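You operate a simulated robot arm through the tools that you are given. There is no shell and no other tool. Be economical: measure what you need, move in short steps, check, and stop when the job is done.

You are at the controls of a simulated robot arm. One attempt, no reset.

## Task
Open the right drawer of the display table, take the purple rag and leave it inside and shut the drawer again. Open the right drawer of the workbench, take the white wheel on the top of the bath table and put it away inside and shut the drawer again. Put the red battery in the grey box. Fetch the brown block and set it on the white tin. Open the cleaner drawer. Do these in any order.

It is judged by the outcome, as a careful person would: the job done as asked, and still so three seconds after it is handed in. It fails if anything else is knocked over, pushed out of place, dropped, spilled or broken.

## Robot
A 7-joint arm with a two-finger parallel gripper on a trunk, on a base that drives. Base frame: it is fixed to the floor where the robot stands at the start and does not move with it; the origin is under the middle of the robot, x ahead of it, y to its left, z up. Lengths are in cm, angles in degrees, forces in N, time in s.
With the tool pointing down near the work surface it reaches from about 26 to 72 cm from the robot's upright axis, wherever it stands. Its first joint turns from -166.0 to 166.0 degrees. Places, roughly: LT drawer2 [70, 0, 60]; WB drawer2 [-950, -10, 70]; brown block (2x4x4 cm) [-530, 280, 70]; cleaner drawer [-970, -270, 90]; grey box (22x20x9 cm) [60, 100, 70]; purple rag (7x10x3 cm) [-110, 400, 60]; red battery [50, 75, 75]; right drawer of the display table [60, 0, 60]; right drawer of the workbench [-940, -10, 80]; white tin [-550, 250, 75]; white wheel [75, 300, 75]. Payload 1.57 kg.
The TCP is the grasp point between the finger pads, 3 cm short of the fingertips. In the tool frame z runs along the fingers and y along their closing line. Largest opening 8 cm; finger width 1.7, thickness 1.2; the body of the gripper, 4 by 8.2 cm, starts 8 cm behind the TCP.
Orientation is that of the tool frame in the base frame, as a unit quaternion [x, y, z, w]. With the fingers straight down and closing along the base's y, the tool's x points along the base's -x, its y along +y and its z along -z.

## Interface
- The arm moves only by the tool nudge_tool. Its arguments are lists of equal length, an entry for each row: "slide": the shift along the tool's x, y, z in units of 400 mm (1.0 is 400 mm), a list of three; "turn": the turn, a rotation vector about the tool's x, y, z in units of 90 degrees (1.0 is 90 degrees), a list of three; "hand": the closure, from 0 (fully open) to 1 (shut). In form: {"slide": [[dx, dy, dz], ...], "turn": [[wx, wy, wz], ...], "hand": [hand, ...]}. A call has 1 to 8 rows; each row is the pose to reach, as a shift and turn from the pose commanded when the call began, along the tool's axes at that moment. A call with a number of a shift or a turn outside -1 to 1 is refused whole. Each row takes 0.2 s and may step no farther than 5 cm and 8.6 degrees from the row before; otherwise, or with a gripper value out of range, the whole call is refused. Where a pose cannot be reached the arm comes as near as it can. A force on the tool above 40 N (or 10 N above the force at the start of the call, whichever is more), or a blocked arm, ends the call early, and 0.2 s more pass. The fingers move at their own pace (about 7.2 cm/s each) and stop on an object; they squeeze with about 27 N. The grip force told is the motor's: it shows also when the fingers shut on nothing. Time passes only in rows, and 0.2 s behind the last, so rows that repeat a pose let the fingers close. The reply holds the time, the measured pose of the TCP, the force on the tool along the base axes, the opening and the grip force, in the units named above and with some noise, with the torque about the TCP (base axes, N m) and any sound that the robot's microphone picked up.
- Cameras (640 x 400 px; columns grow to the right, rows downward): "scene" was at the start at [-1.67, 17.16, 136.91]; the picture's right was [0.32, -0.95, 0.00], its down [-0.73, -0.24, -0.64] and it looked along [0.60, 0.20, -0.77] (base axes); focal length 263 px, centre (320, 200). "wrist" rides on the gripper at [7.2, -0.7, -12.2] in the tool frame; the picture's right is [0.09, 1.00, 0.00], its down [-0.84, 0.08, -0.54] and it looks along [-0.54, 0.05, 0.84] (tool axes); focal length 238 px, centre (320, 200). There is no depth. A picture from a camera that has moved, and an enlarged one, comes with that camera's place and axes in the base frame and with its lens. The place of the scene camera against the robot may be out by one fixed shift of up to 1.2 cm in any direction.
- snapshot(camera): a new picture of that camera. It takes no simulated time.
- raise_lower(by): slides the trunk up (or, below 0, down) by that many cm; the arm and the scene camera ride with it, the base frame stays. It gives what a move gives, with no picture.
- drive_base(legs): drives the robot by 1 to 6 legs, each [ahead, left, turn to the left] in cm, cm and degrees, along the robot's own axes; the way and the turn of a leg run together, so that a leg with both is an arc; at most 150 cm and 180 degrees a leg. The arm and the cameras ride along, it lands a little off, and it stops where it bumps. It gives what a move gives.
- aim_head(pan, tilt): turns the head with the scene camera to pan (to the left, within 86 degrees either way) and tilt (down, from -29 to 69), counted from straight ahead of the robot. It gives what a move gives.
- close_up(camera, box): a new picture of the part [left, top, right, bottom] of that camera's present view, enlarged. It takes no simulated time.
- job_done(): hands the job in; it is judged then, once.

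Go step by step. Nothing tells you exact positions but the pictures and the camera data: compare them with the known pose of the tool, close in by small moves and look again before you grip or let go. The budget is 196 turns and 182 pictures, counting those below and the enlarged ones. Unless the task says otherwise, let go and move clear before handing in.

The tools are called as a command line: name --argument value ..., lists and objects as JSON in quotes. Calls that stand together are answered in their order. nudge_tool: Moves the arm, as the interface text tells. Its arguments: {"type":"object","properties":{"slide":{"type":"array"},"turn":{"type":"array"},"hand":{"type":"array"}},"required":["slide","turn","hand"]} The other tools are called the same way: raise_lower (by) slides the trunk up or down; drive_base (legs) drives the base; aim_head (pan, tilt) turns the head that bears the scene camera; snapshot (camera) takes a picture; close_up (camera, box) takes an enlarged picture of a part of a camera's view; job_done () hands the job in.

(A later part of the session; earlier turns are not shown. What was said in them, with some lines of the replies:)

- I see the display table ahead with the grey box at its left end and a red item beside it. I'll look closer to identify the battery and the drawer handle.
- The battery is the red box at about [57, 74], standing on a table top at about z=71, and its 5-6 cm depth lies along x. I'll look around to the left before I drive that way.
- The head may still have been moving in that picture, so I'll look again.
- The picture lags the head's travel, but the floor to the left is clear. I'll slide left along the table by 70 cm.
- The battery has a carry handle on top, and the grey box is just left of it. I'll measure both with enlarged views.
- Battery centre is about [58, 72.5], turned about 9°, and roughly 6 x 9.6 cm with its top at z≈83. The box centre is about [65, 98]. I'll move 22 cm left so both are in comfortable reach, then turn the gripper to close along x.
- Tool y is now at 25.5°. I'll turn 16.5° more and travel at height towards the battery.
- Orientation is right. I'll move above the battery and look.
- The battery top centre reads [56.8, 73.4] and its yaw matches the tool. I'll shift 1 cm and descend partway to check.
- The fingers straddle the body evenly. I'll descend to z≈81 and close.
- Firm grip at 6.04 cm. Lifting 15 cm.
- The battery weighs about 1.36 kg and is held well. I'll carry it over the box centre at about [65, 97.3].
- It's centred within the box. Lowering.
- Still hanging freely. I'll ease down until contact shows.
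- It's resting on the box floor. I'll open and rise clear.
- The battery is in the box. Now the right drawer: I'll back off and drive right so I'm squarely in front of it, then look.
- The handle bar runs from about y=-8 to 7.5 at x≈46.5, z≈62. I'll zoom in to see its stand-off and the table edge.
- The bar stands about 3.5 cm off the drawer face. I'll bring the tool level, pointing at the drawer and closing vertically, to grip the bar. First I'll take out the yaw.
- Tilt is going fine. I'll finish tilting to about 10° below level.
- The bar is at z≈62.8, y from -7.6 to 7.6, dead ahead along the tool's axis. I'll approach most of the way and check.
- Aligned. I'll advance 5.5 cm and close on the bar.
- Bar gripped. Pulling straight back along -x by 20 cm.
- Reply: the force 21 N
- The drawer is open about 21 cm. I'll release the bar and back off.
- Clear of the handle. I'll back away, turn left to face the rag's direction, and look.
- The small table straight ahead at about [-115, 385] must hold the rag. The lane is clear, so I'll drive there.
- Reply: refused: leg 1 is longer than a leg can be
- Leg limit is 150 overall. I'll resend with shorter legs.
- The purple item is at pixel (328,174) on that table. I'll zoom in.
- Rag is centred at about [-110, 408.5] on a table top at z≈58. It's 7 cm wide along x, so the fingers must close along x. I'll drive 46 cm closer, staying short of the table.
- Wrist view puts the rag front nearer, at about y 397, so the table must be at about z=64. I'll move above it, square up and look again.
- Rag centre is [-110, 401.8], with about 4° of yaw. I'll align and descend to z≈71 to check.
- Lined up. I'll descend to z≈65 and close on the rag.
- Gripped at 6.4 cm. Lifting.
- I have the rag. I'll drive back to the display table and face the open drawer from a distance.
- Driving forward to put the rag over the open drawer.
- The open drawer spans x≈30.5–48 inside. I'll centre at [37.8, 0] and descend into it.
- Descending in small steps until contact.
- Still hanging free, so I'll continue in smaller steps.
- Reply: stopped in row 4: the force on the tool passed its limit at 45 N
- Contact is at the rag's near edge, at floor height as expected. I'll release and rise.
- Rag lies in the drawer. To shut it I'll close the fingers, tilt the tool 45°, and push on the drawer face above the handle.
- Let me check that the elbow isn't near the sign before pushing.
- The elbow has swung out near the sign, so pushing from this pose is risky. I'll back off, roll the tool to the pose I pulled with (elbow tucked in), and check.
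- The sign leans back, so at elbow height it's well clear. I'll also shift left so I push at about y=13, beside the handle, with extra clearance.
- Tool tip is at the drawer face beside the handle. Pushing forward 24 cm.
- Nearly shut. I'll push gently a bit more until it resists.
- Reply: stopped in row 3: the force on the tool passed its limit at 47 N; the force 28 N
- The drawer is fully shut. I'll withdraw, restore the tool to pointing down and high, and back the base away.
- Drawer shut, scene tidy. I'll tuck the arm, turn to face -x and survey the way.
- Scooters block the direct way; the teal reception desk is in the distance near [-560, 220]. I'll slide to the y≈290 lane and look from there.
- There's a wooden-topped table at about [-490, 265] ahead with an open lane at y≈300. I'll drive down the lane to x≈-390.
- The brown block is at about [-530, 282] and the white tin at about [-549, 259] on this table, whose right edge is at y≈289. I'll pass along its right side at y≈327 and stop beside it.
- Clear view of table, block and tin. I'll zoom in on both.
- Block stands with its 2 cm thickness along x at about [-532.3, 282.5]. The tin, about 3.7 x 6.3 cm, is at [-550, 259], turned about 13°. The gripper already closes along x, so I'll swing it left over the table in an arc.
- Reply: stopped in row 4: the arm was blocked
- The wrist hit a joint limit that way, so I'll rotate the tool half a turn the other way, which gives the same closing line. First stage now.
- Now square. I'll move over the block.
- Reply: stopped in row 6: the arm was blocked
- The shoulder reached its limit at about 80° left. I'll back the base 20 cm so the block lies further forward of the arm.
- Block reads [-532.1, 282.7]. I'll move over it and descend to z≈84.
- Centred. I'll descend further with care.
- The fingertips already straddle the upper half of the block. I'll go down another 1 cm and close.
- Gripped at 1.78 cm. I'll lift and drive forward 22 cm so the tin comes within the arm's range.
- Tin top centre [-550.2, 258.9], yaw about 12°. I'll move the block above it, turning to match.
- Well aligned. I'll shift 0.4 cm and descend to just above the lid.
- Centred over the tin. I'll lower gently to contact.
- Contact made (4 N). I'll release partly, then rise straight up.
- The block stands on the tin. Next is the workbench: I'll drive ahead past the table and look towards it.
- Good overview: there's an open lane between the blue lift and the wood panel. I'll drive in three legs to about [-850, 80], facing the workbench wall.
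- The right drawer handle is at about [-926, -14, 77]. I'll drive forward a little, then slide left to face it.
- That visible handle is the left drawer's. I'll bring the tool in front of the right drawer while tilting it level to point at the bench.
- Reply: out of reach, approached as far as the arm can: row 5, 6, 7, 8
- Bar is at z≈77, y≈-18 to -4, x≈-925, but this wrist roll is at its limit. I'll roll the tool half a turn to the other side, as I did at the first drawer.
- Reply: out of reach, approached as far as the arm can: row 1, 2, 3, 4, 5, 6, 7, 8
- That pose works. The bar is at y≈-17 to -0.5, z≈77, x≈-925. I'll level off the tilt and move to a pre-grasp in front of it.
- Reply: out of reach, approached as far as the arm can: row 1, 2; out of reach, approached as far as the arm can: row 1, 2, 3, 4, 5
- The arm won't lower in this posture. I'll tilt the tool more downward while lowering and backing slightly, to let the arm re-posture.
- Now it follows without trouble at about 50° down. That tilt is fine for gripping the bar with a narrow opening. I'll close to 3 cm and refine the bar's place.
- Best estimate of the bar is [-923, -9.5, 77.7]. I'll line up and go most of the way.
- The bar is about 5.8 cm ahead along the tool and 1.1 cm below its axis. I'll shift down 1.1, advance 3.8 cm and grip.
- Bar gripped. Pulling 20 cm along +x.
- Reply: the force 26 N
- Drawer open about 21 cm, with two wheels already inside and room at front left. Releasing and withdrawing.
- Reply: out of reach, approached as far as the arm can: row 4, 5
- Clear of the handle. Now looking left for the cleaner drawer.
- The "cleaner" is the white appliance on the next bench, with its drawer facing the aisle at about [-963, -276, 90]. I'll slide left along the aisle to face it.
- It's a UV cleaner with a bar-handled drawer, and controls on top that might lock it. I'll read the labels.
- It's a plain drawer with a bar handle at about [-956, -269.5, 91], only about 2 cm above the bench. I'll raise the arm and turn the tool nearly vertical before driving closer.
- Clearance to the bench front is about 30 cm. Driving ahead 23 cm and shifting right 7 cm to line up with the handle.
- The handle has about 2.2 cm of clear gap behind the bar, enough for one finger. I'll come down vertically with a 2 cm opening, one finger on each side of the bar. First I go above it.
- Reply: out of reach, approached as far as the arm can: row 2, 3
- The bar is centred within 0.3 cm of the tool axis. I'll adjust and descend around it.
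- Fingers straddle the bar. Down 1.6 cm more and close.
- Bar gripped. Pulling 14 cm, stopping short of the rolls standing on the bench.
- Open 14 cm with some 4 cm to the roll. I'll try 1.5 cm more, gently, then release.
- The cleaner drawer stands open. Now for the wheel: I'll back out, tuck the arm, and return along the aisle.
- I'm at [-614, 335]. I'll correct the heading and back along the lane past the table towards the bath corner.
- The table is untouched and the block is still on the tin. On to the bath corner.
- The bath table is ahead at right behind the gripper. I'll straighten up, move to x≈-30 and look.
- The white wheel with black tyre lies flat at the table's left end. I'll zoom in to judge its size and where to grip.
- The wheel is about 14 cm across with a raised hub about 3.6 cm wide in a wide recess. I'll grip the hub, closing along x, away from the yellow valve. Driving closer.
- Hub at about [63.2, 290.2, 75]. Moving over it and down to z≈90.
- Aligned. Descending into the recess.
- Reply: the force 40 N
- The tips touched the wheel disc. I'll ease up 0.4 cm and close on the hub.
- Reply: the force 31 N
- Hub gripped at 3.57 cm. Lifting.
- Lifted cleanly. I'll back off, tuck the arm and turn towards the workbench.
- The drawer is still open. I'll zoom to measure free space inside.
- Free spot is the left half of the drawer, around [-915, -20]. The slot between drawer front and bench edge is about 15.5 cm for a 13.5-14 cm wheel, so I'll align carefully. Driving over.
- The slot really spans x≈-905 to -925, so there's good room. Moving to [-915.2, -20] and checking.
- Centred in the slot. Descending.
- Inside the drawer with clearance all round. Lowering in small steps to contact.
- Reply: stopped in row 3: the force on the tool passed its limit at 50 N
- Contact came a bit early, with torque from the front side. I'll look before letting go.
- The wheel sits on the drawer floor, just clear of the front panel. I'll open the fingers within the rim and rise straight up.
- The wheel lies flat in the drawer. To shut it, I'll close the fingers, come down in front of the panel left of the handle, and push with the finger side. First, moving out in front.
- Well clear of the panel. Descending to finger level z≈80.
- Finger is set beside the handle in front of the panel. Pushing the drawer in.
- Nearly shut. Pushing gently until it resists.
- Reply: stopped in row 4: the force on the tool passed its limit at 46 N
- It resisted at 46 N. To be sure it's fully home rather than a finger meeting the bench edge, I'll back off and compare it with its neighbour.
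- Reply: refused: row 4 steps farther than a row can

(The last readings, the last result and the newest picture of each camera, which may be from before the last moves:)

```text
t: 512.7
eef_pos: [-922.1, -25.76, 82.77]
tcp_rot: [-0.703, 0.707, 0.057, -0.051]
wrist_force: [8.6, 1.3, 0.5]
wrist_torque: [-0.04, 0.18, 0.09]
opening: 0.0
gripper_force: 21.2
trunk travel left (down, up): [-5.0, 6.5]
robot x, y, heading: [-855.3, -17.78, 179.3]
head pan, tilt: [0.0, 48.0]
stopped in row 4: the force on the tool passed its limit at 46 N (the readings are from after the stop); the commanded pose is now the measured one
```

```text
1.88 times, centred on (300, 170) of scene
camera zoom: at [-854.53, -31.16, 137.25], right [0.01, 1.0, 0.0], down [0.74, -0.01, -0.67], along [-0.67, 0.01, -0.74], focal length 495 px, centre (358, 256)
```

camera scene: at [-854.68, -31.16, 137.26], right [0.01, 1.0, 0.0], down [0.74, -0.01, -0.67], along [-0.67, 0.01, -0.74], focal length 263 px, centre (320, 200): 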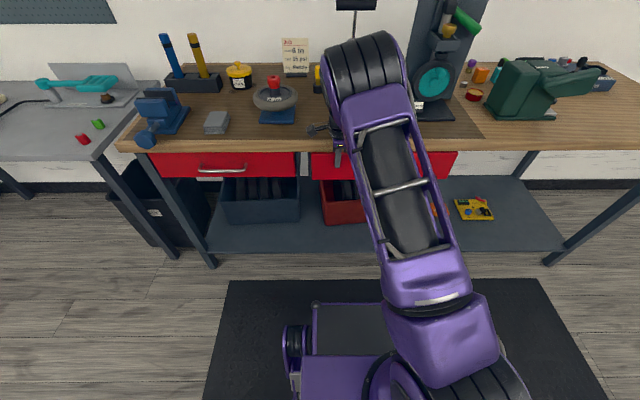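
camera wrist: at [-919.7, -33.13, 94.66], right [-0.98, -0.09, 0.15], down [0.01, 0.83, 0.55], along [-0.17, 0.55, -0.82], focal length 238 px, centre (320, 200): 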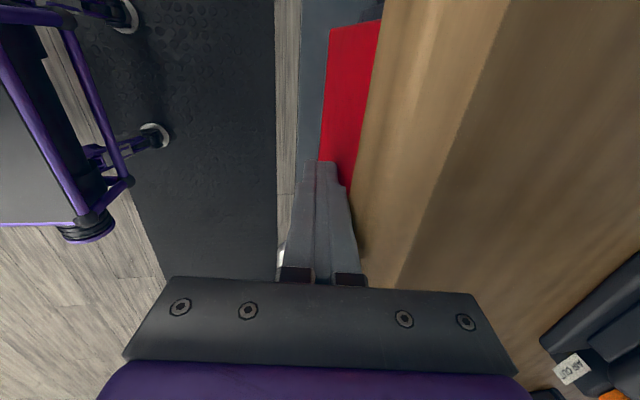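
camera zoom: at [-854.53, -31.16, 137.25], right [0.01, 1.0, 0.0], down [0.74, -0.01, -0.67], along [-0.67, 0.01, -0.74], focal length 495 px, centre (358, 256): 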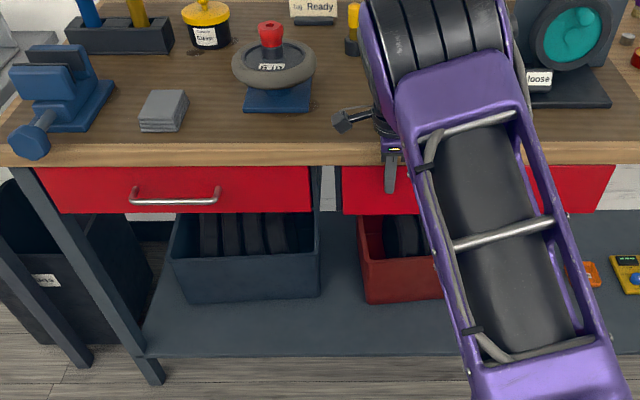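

nudge_tool --slide '[[0, -0.06, -0.01], [0, -0.16, -0.02], [0.04, -0.25, -0.04], [0.13, -0.3, -0.09], [0.22, -0.34, -0.14], [0.32, -0.36, -0.18], [0.42, -0.38, -0.22]]' --turn '[[0, 0, 0], [0, 0, 0], [0, 0, 0], [0, 0, 0], [0, 0, 0], [0, 0, 0], [0, 0, 0]]' --hand '[1, 1, 1, 1, 1, 1, 1]'

close_up --camera "scene" --box '[250, 130, 480, 220]'

snapshot --camera "wrist"

```text
t: 514.3
eef_pos: [-906.07, -42.86, 89.32]
tcp_rot: [-0.702, 0.708, 0.057, -0.054]
wrist_force: [0.1, 0.3, 0.4]
wrist_torque: [-0.02, -0.01, 0.04]
opening: 0.01
gripper_force: 21.4
trunk travel left (down, up): [-5.0, 6.5]
robot x, y, heading: [-855.87, -17.78, 179.8]
head pan, tilt: [0.0, 48.0]
```

```text
2.78 times, centred on (365, 175) of scene
camera zoom: at [-854.63, -31.15, 137.26], right [0.01, 1.0, 0.0], down [0.74, -0.01, -0.67], along [-0.67, 0.01, -0.74], focal length 732 px, centre (195, 270)
```

zoom: 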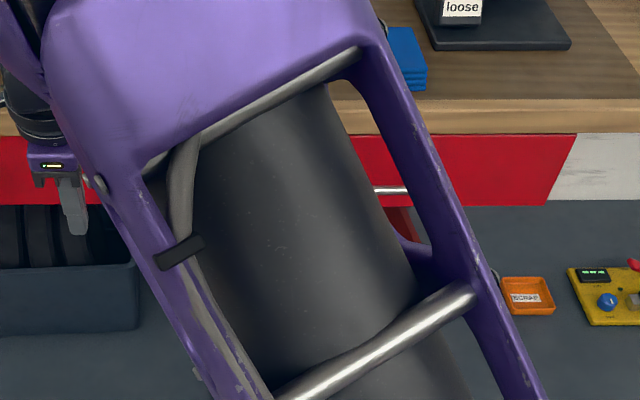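

```text
14 pictures are left
camera wrist: at [-903.58, -50.22, 101.14], right [-0.98, -0.08, 0.15], down [0.02, 0.83, 0.55], along [-0.18, 0.55, -0.82], focal length 238 px, centre (320, 200)
```

wrist: 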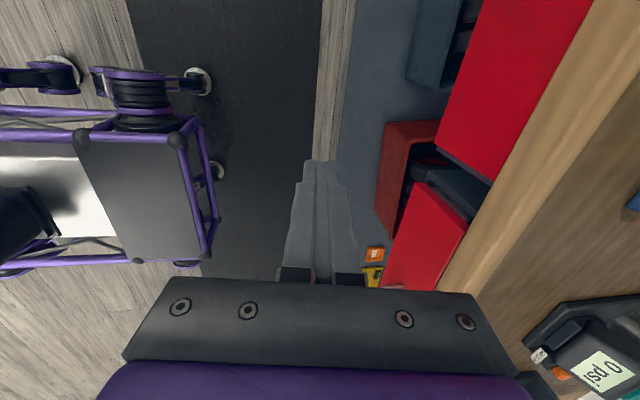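

close_up --camera "wrist" --box '[370, 80, 560, 290]'

```text
1.90 times, centred on (465, 185) of wrist
camera zoom: at [-903.58, -50.22, 101.14], right [-0.98, -0.08, 0.15], down [0.02, 0.83, 0.55], along [-0.18, 0.55, -0.82], focal length 454 px, centre (44, 229)
```

zoom: 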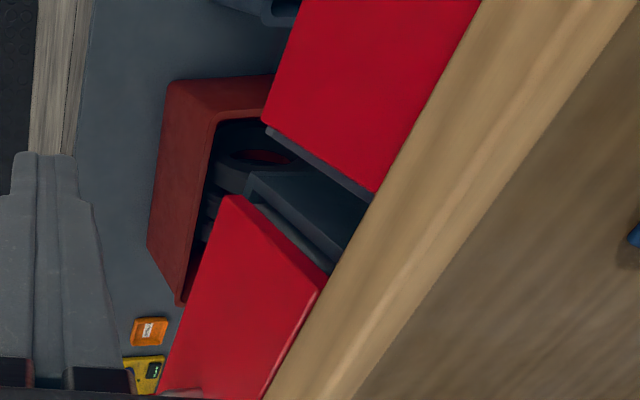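

The panel may still be proud by about half a centimetre, because the upright finger probably met the bench edge. I'll tilt the tool so the fingertips lead, and press lower on the panel.

nudge_tool --slide '[[0, 0, 0], [0, 0, 0], [0, 0, 0], [0, 0, 0]]' --turn '[[-0.07, 0, 0], [-0.14, 0, 0], [-0.21, 0, 0], [-0.28, 0, 0]]' --hand '[1, 1, 1, 1]'

```text
t: 515.3
eef_pos: [-905.95, -42.65, 89.28]
tcp_rot: [-0.673, 0.678, 0.211, -0.206]
wrist_force: [-0.6, 0.0, 0.3]
wrist_torque: [0.03, -0.03, 0.0]
opening: 0.01
gripper_force: 21.3
trunk travel left (down, up): [-5.0, 6.5]
robot x, y, heading: [-855.8, -17.94, 179.5]
head pan, tilt: [0.0, 48.0]
```

nudge_tool --slide '[[-0.083, 0.01, 0.057], [-0.166, 0.019, 0.114], [-0.25, 0.029, 0.17], [-0.333, 0.038, 0.227], [-0.416, 0.048, 0.284]]' --turn '[[0, 0, 0], [0, 0, 0], [0, 0, 0], [0, 0, 0], [0, 0, 0]]' --hand '[1, 1, 1, 1, 1]'

nudge_tool --slide '[[0, 0.05, 0.034], [0, 0.09, 0.061], [0, 0.12, 0.082], [0, 0.14, 0.096], [0, 0.16, 0.109], [0, 0.18, 0.123], [0, 0.2, 0.137], [0, 0.22, 0.15]]' --turn '[[0, 0, 0], [0, 0, 0], [0, 0, 0], [0, 0, 0], [0, 0, 0], [0, 0, 0], [0, 0, 0], [0, 0, 0]]' --hand '[1, 1, 1, 1, 1, 1, 1, 1]'

snapshot --camera "wrist"

```text
t: 516.5
eef_pos: [-914.07, -25.98, 80.99]
tcp_rot: [-0.673, 0.679, 0.21, -0.205]
wrist_force: [-0.4, -0.1, 0.2]
wrist_torque: [0.02, 0.03, -0.03]
opening: 0.0
gripper_force: 21.1
trunk travel left (down, up): [-5.0, 6.5]
robot x, y, heading: [-855.85, -18.22, 179.7]
head pan, tilt: [0.0, 48.0]
```

```text
t: 517.9
eef_pos: [-921.97, -25.88, 80.93]
tcp_rot: [-0.675, 0.679, 0.205, -0.204]
wrist_force: [23.7, 2.5, 19.7]
wrist_torque: [0.02, 0.07, -0.06]
opening: 0.01
gripper_force: 21.4
trunk travel left (down, up): [-5.0, 6.5]
robot x, y, heading: [-855.6, -17.72, 179.5]
head pan, tilt: [0.0, 48.0]
stopped in row 7: the force on the tool passed its limit at 52 N (the readings are from after the stop); the commanded pose is now the measured one
```

```text
12 pictures are left
camera wrist: at [-914.76, -33.24, 90.64], right [-0.83, -0.09, 0.55], down [0.24, 0.83, 0.5], along [-0.5, 0.54, -0.67], focal length 238 px, centre (320, 200)
```

wrist: 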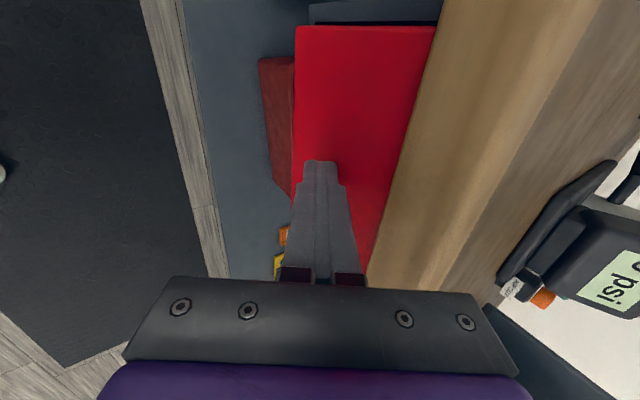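

The face now stops firmly at x≈-924.7, flush under the bench top. I'll withdraw clear and check once more.

nudge_tool --slide '[[0, -0.06, -0.041], [0, -0.14, -0.096], [0, -0.22, -0.15], [0.06, -0.26, -0.22], [0.13, -0.28, -0.3], [0.2, -0.28, -0.38]]' --turn '[[0, 0, 0], [0, 0, 0], [0, 0, 0], [0, 0, 0], [0, 0, 0], [0, 0, 0]]' --hand '[1, 1, 1, 1, 1, 1]'

snapshot --camera "wrist"

snapshot --camera "scene"

```text
t: 519.3
eef_pos: [-904.46, -33.86, 87.1]
tcp_rot: [-0.674, 0.68, 0.205, -0.203]
wrist_force: [0.4, 0.7, -0.8]
wrist_torque: [-0.04, 0.02, 0.01]
opening: 0.0
gripper_force: 21.3
trunk travel left (down, up): [-5.0, 6.5]
robot x, y, heading: [-855.8, -18.21, 179.5]
head pan, tilt: [0.0, 48.0]
```

```text
11 pictures are left
camera wrist: at [-897.33, -41.31, 96.82], right [-0.83, -0.09, 0.55], down [0.24, 0.83, 0.5], along [-0.5, 0.55, -0.67], focal length 238 px, centre (320, 200)
```

wrist: 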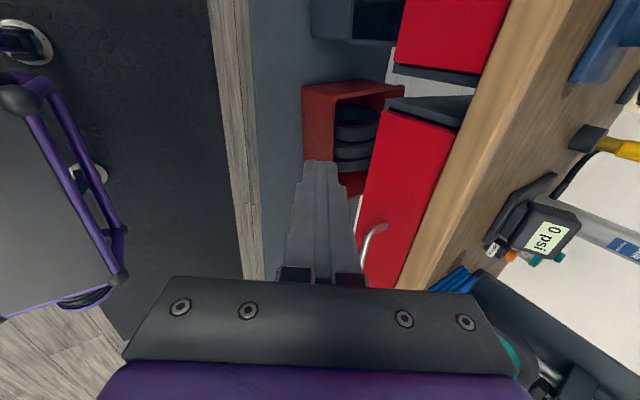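

```text
10 pictures are left
camera scene: at [-854.58, -31.17, 137.25], right [0.01, 1.0, 0.0], down [0.74, -0.01, -0.67], along [-0.67, 0.01, -0.74], focal length 263 px, centre (320, 200)
```

scene: 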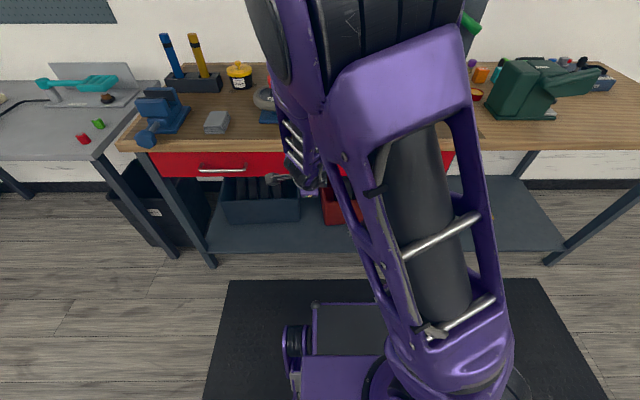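

Both workbench drawers are flush, the gripper is empty and clear, and every part of the job is done, so I'm handing it in.

job_done

```text
The job is handed in.
```

I did all five jobs and handed them in:
- **Rag:** the purple rag is in the display table's right drawer, which is shut.
- **Wheel:** the white wheel is in the workbench's right drawer, which is shut.
- **Battery:** the red battery is in the grey box.
- **Block:** the brown block is standing on the white tin.
- **Cleaner:** the cleaner drawer is open about 15 cm.
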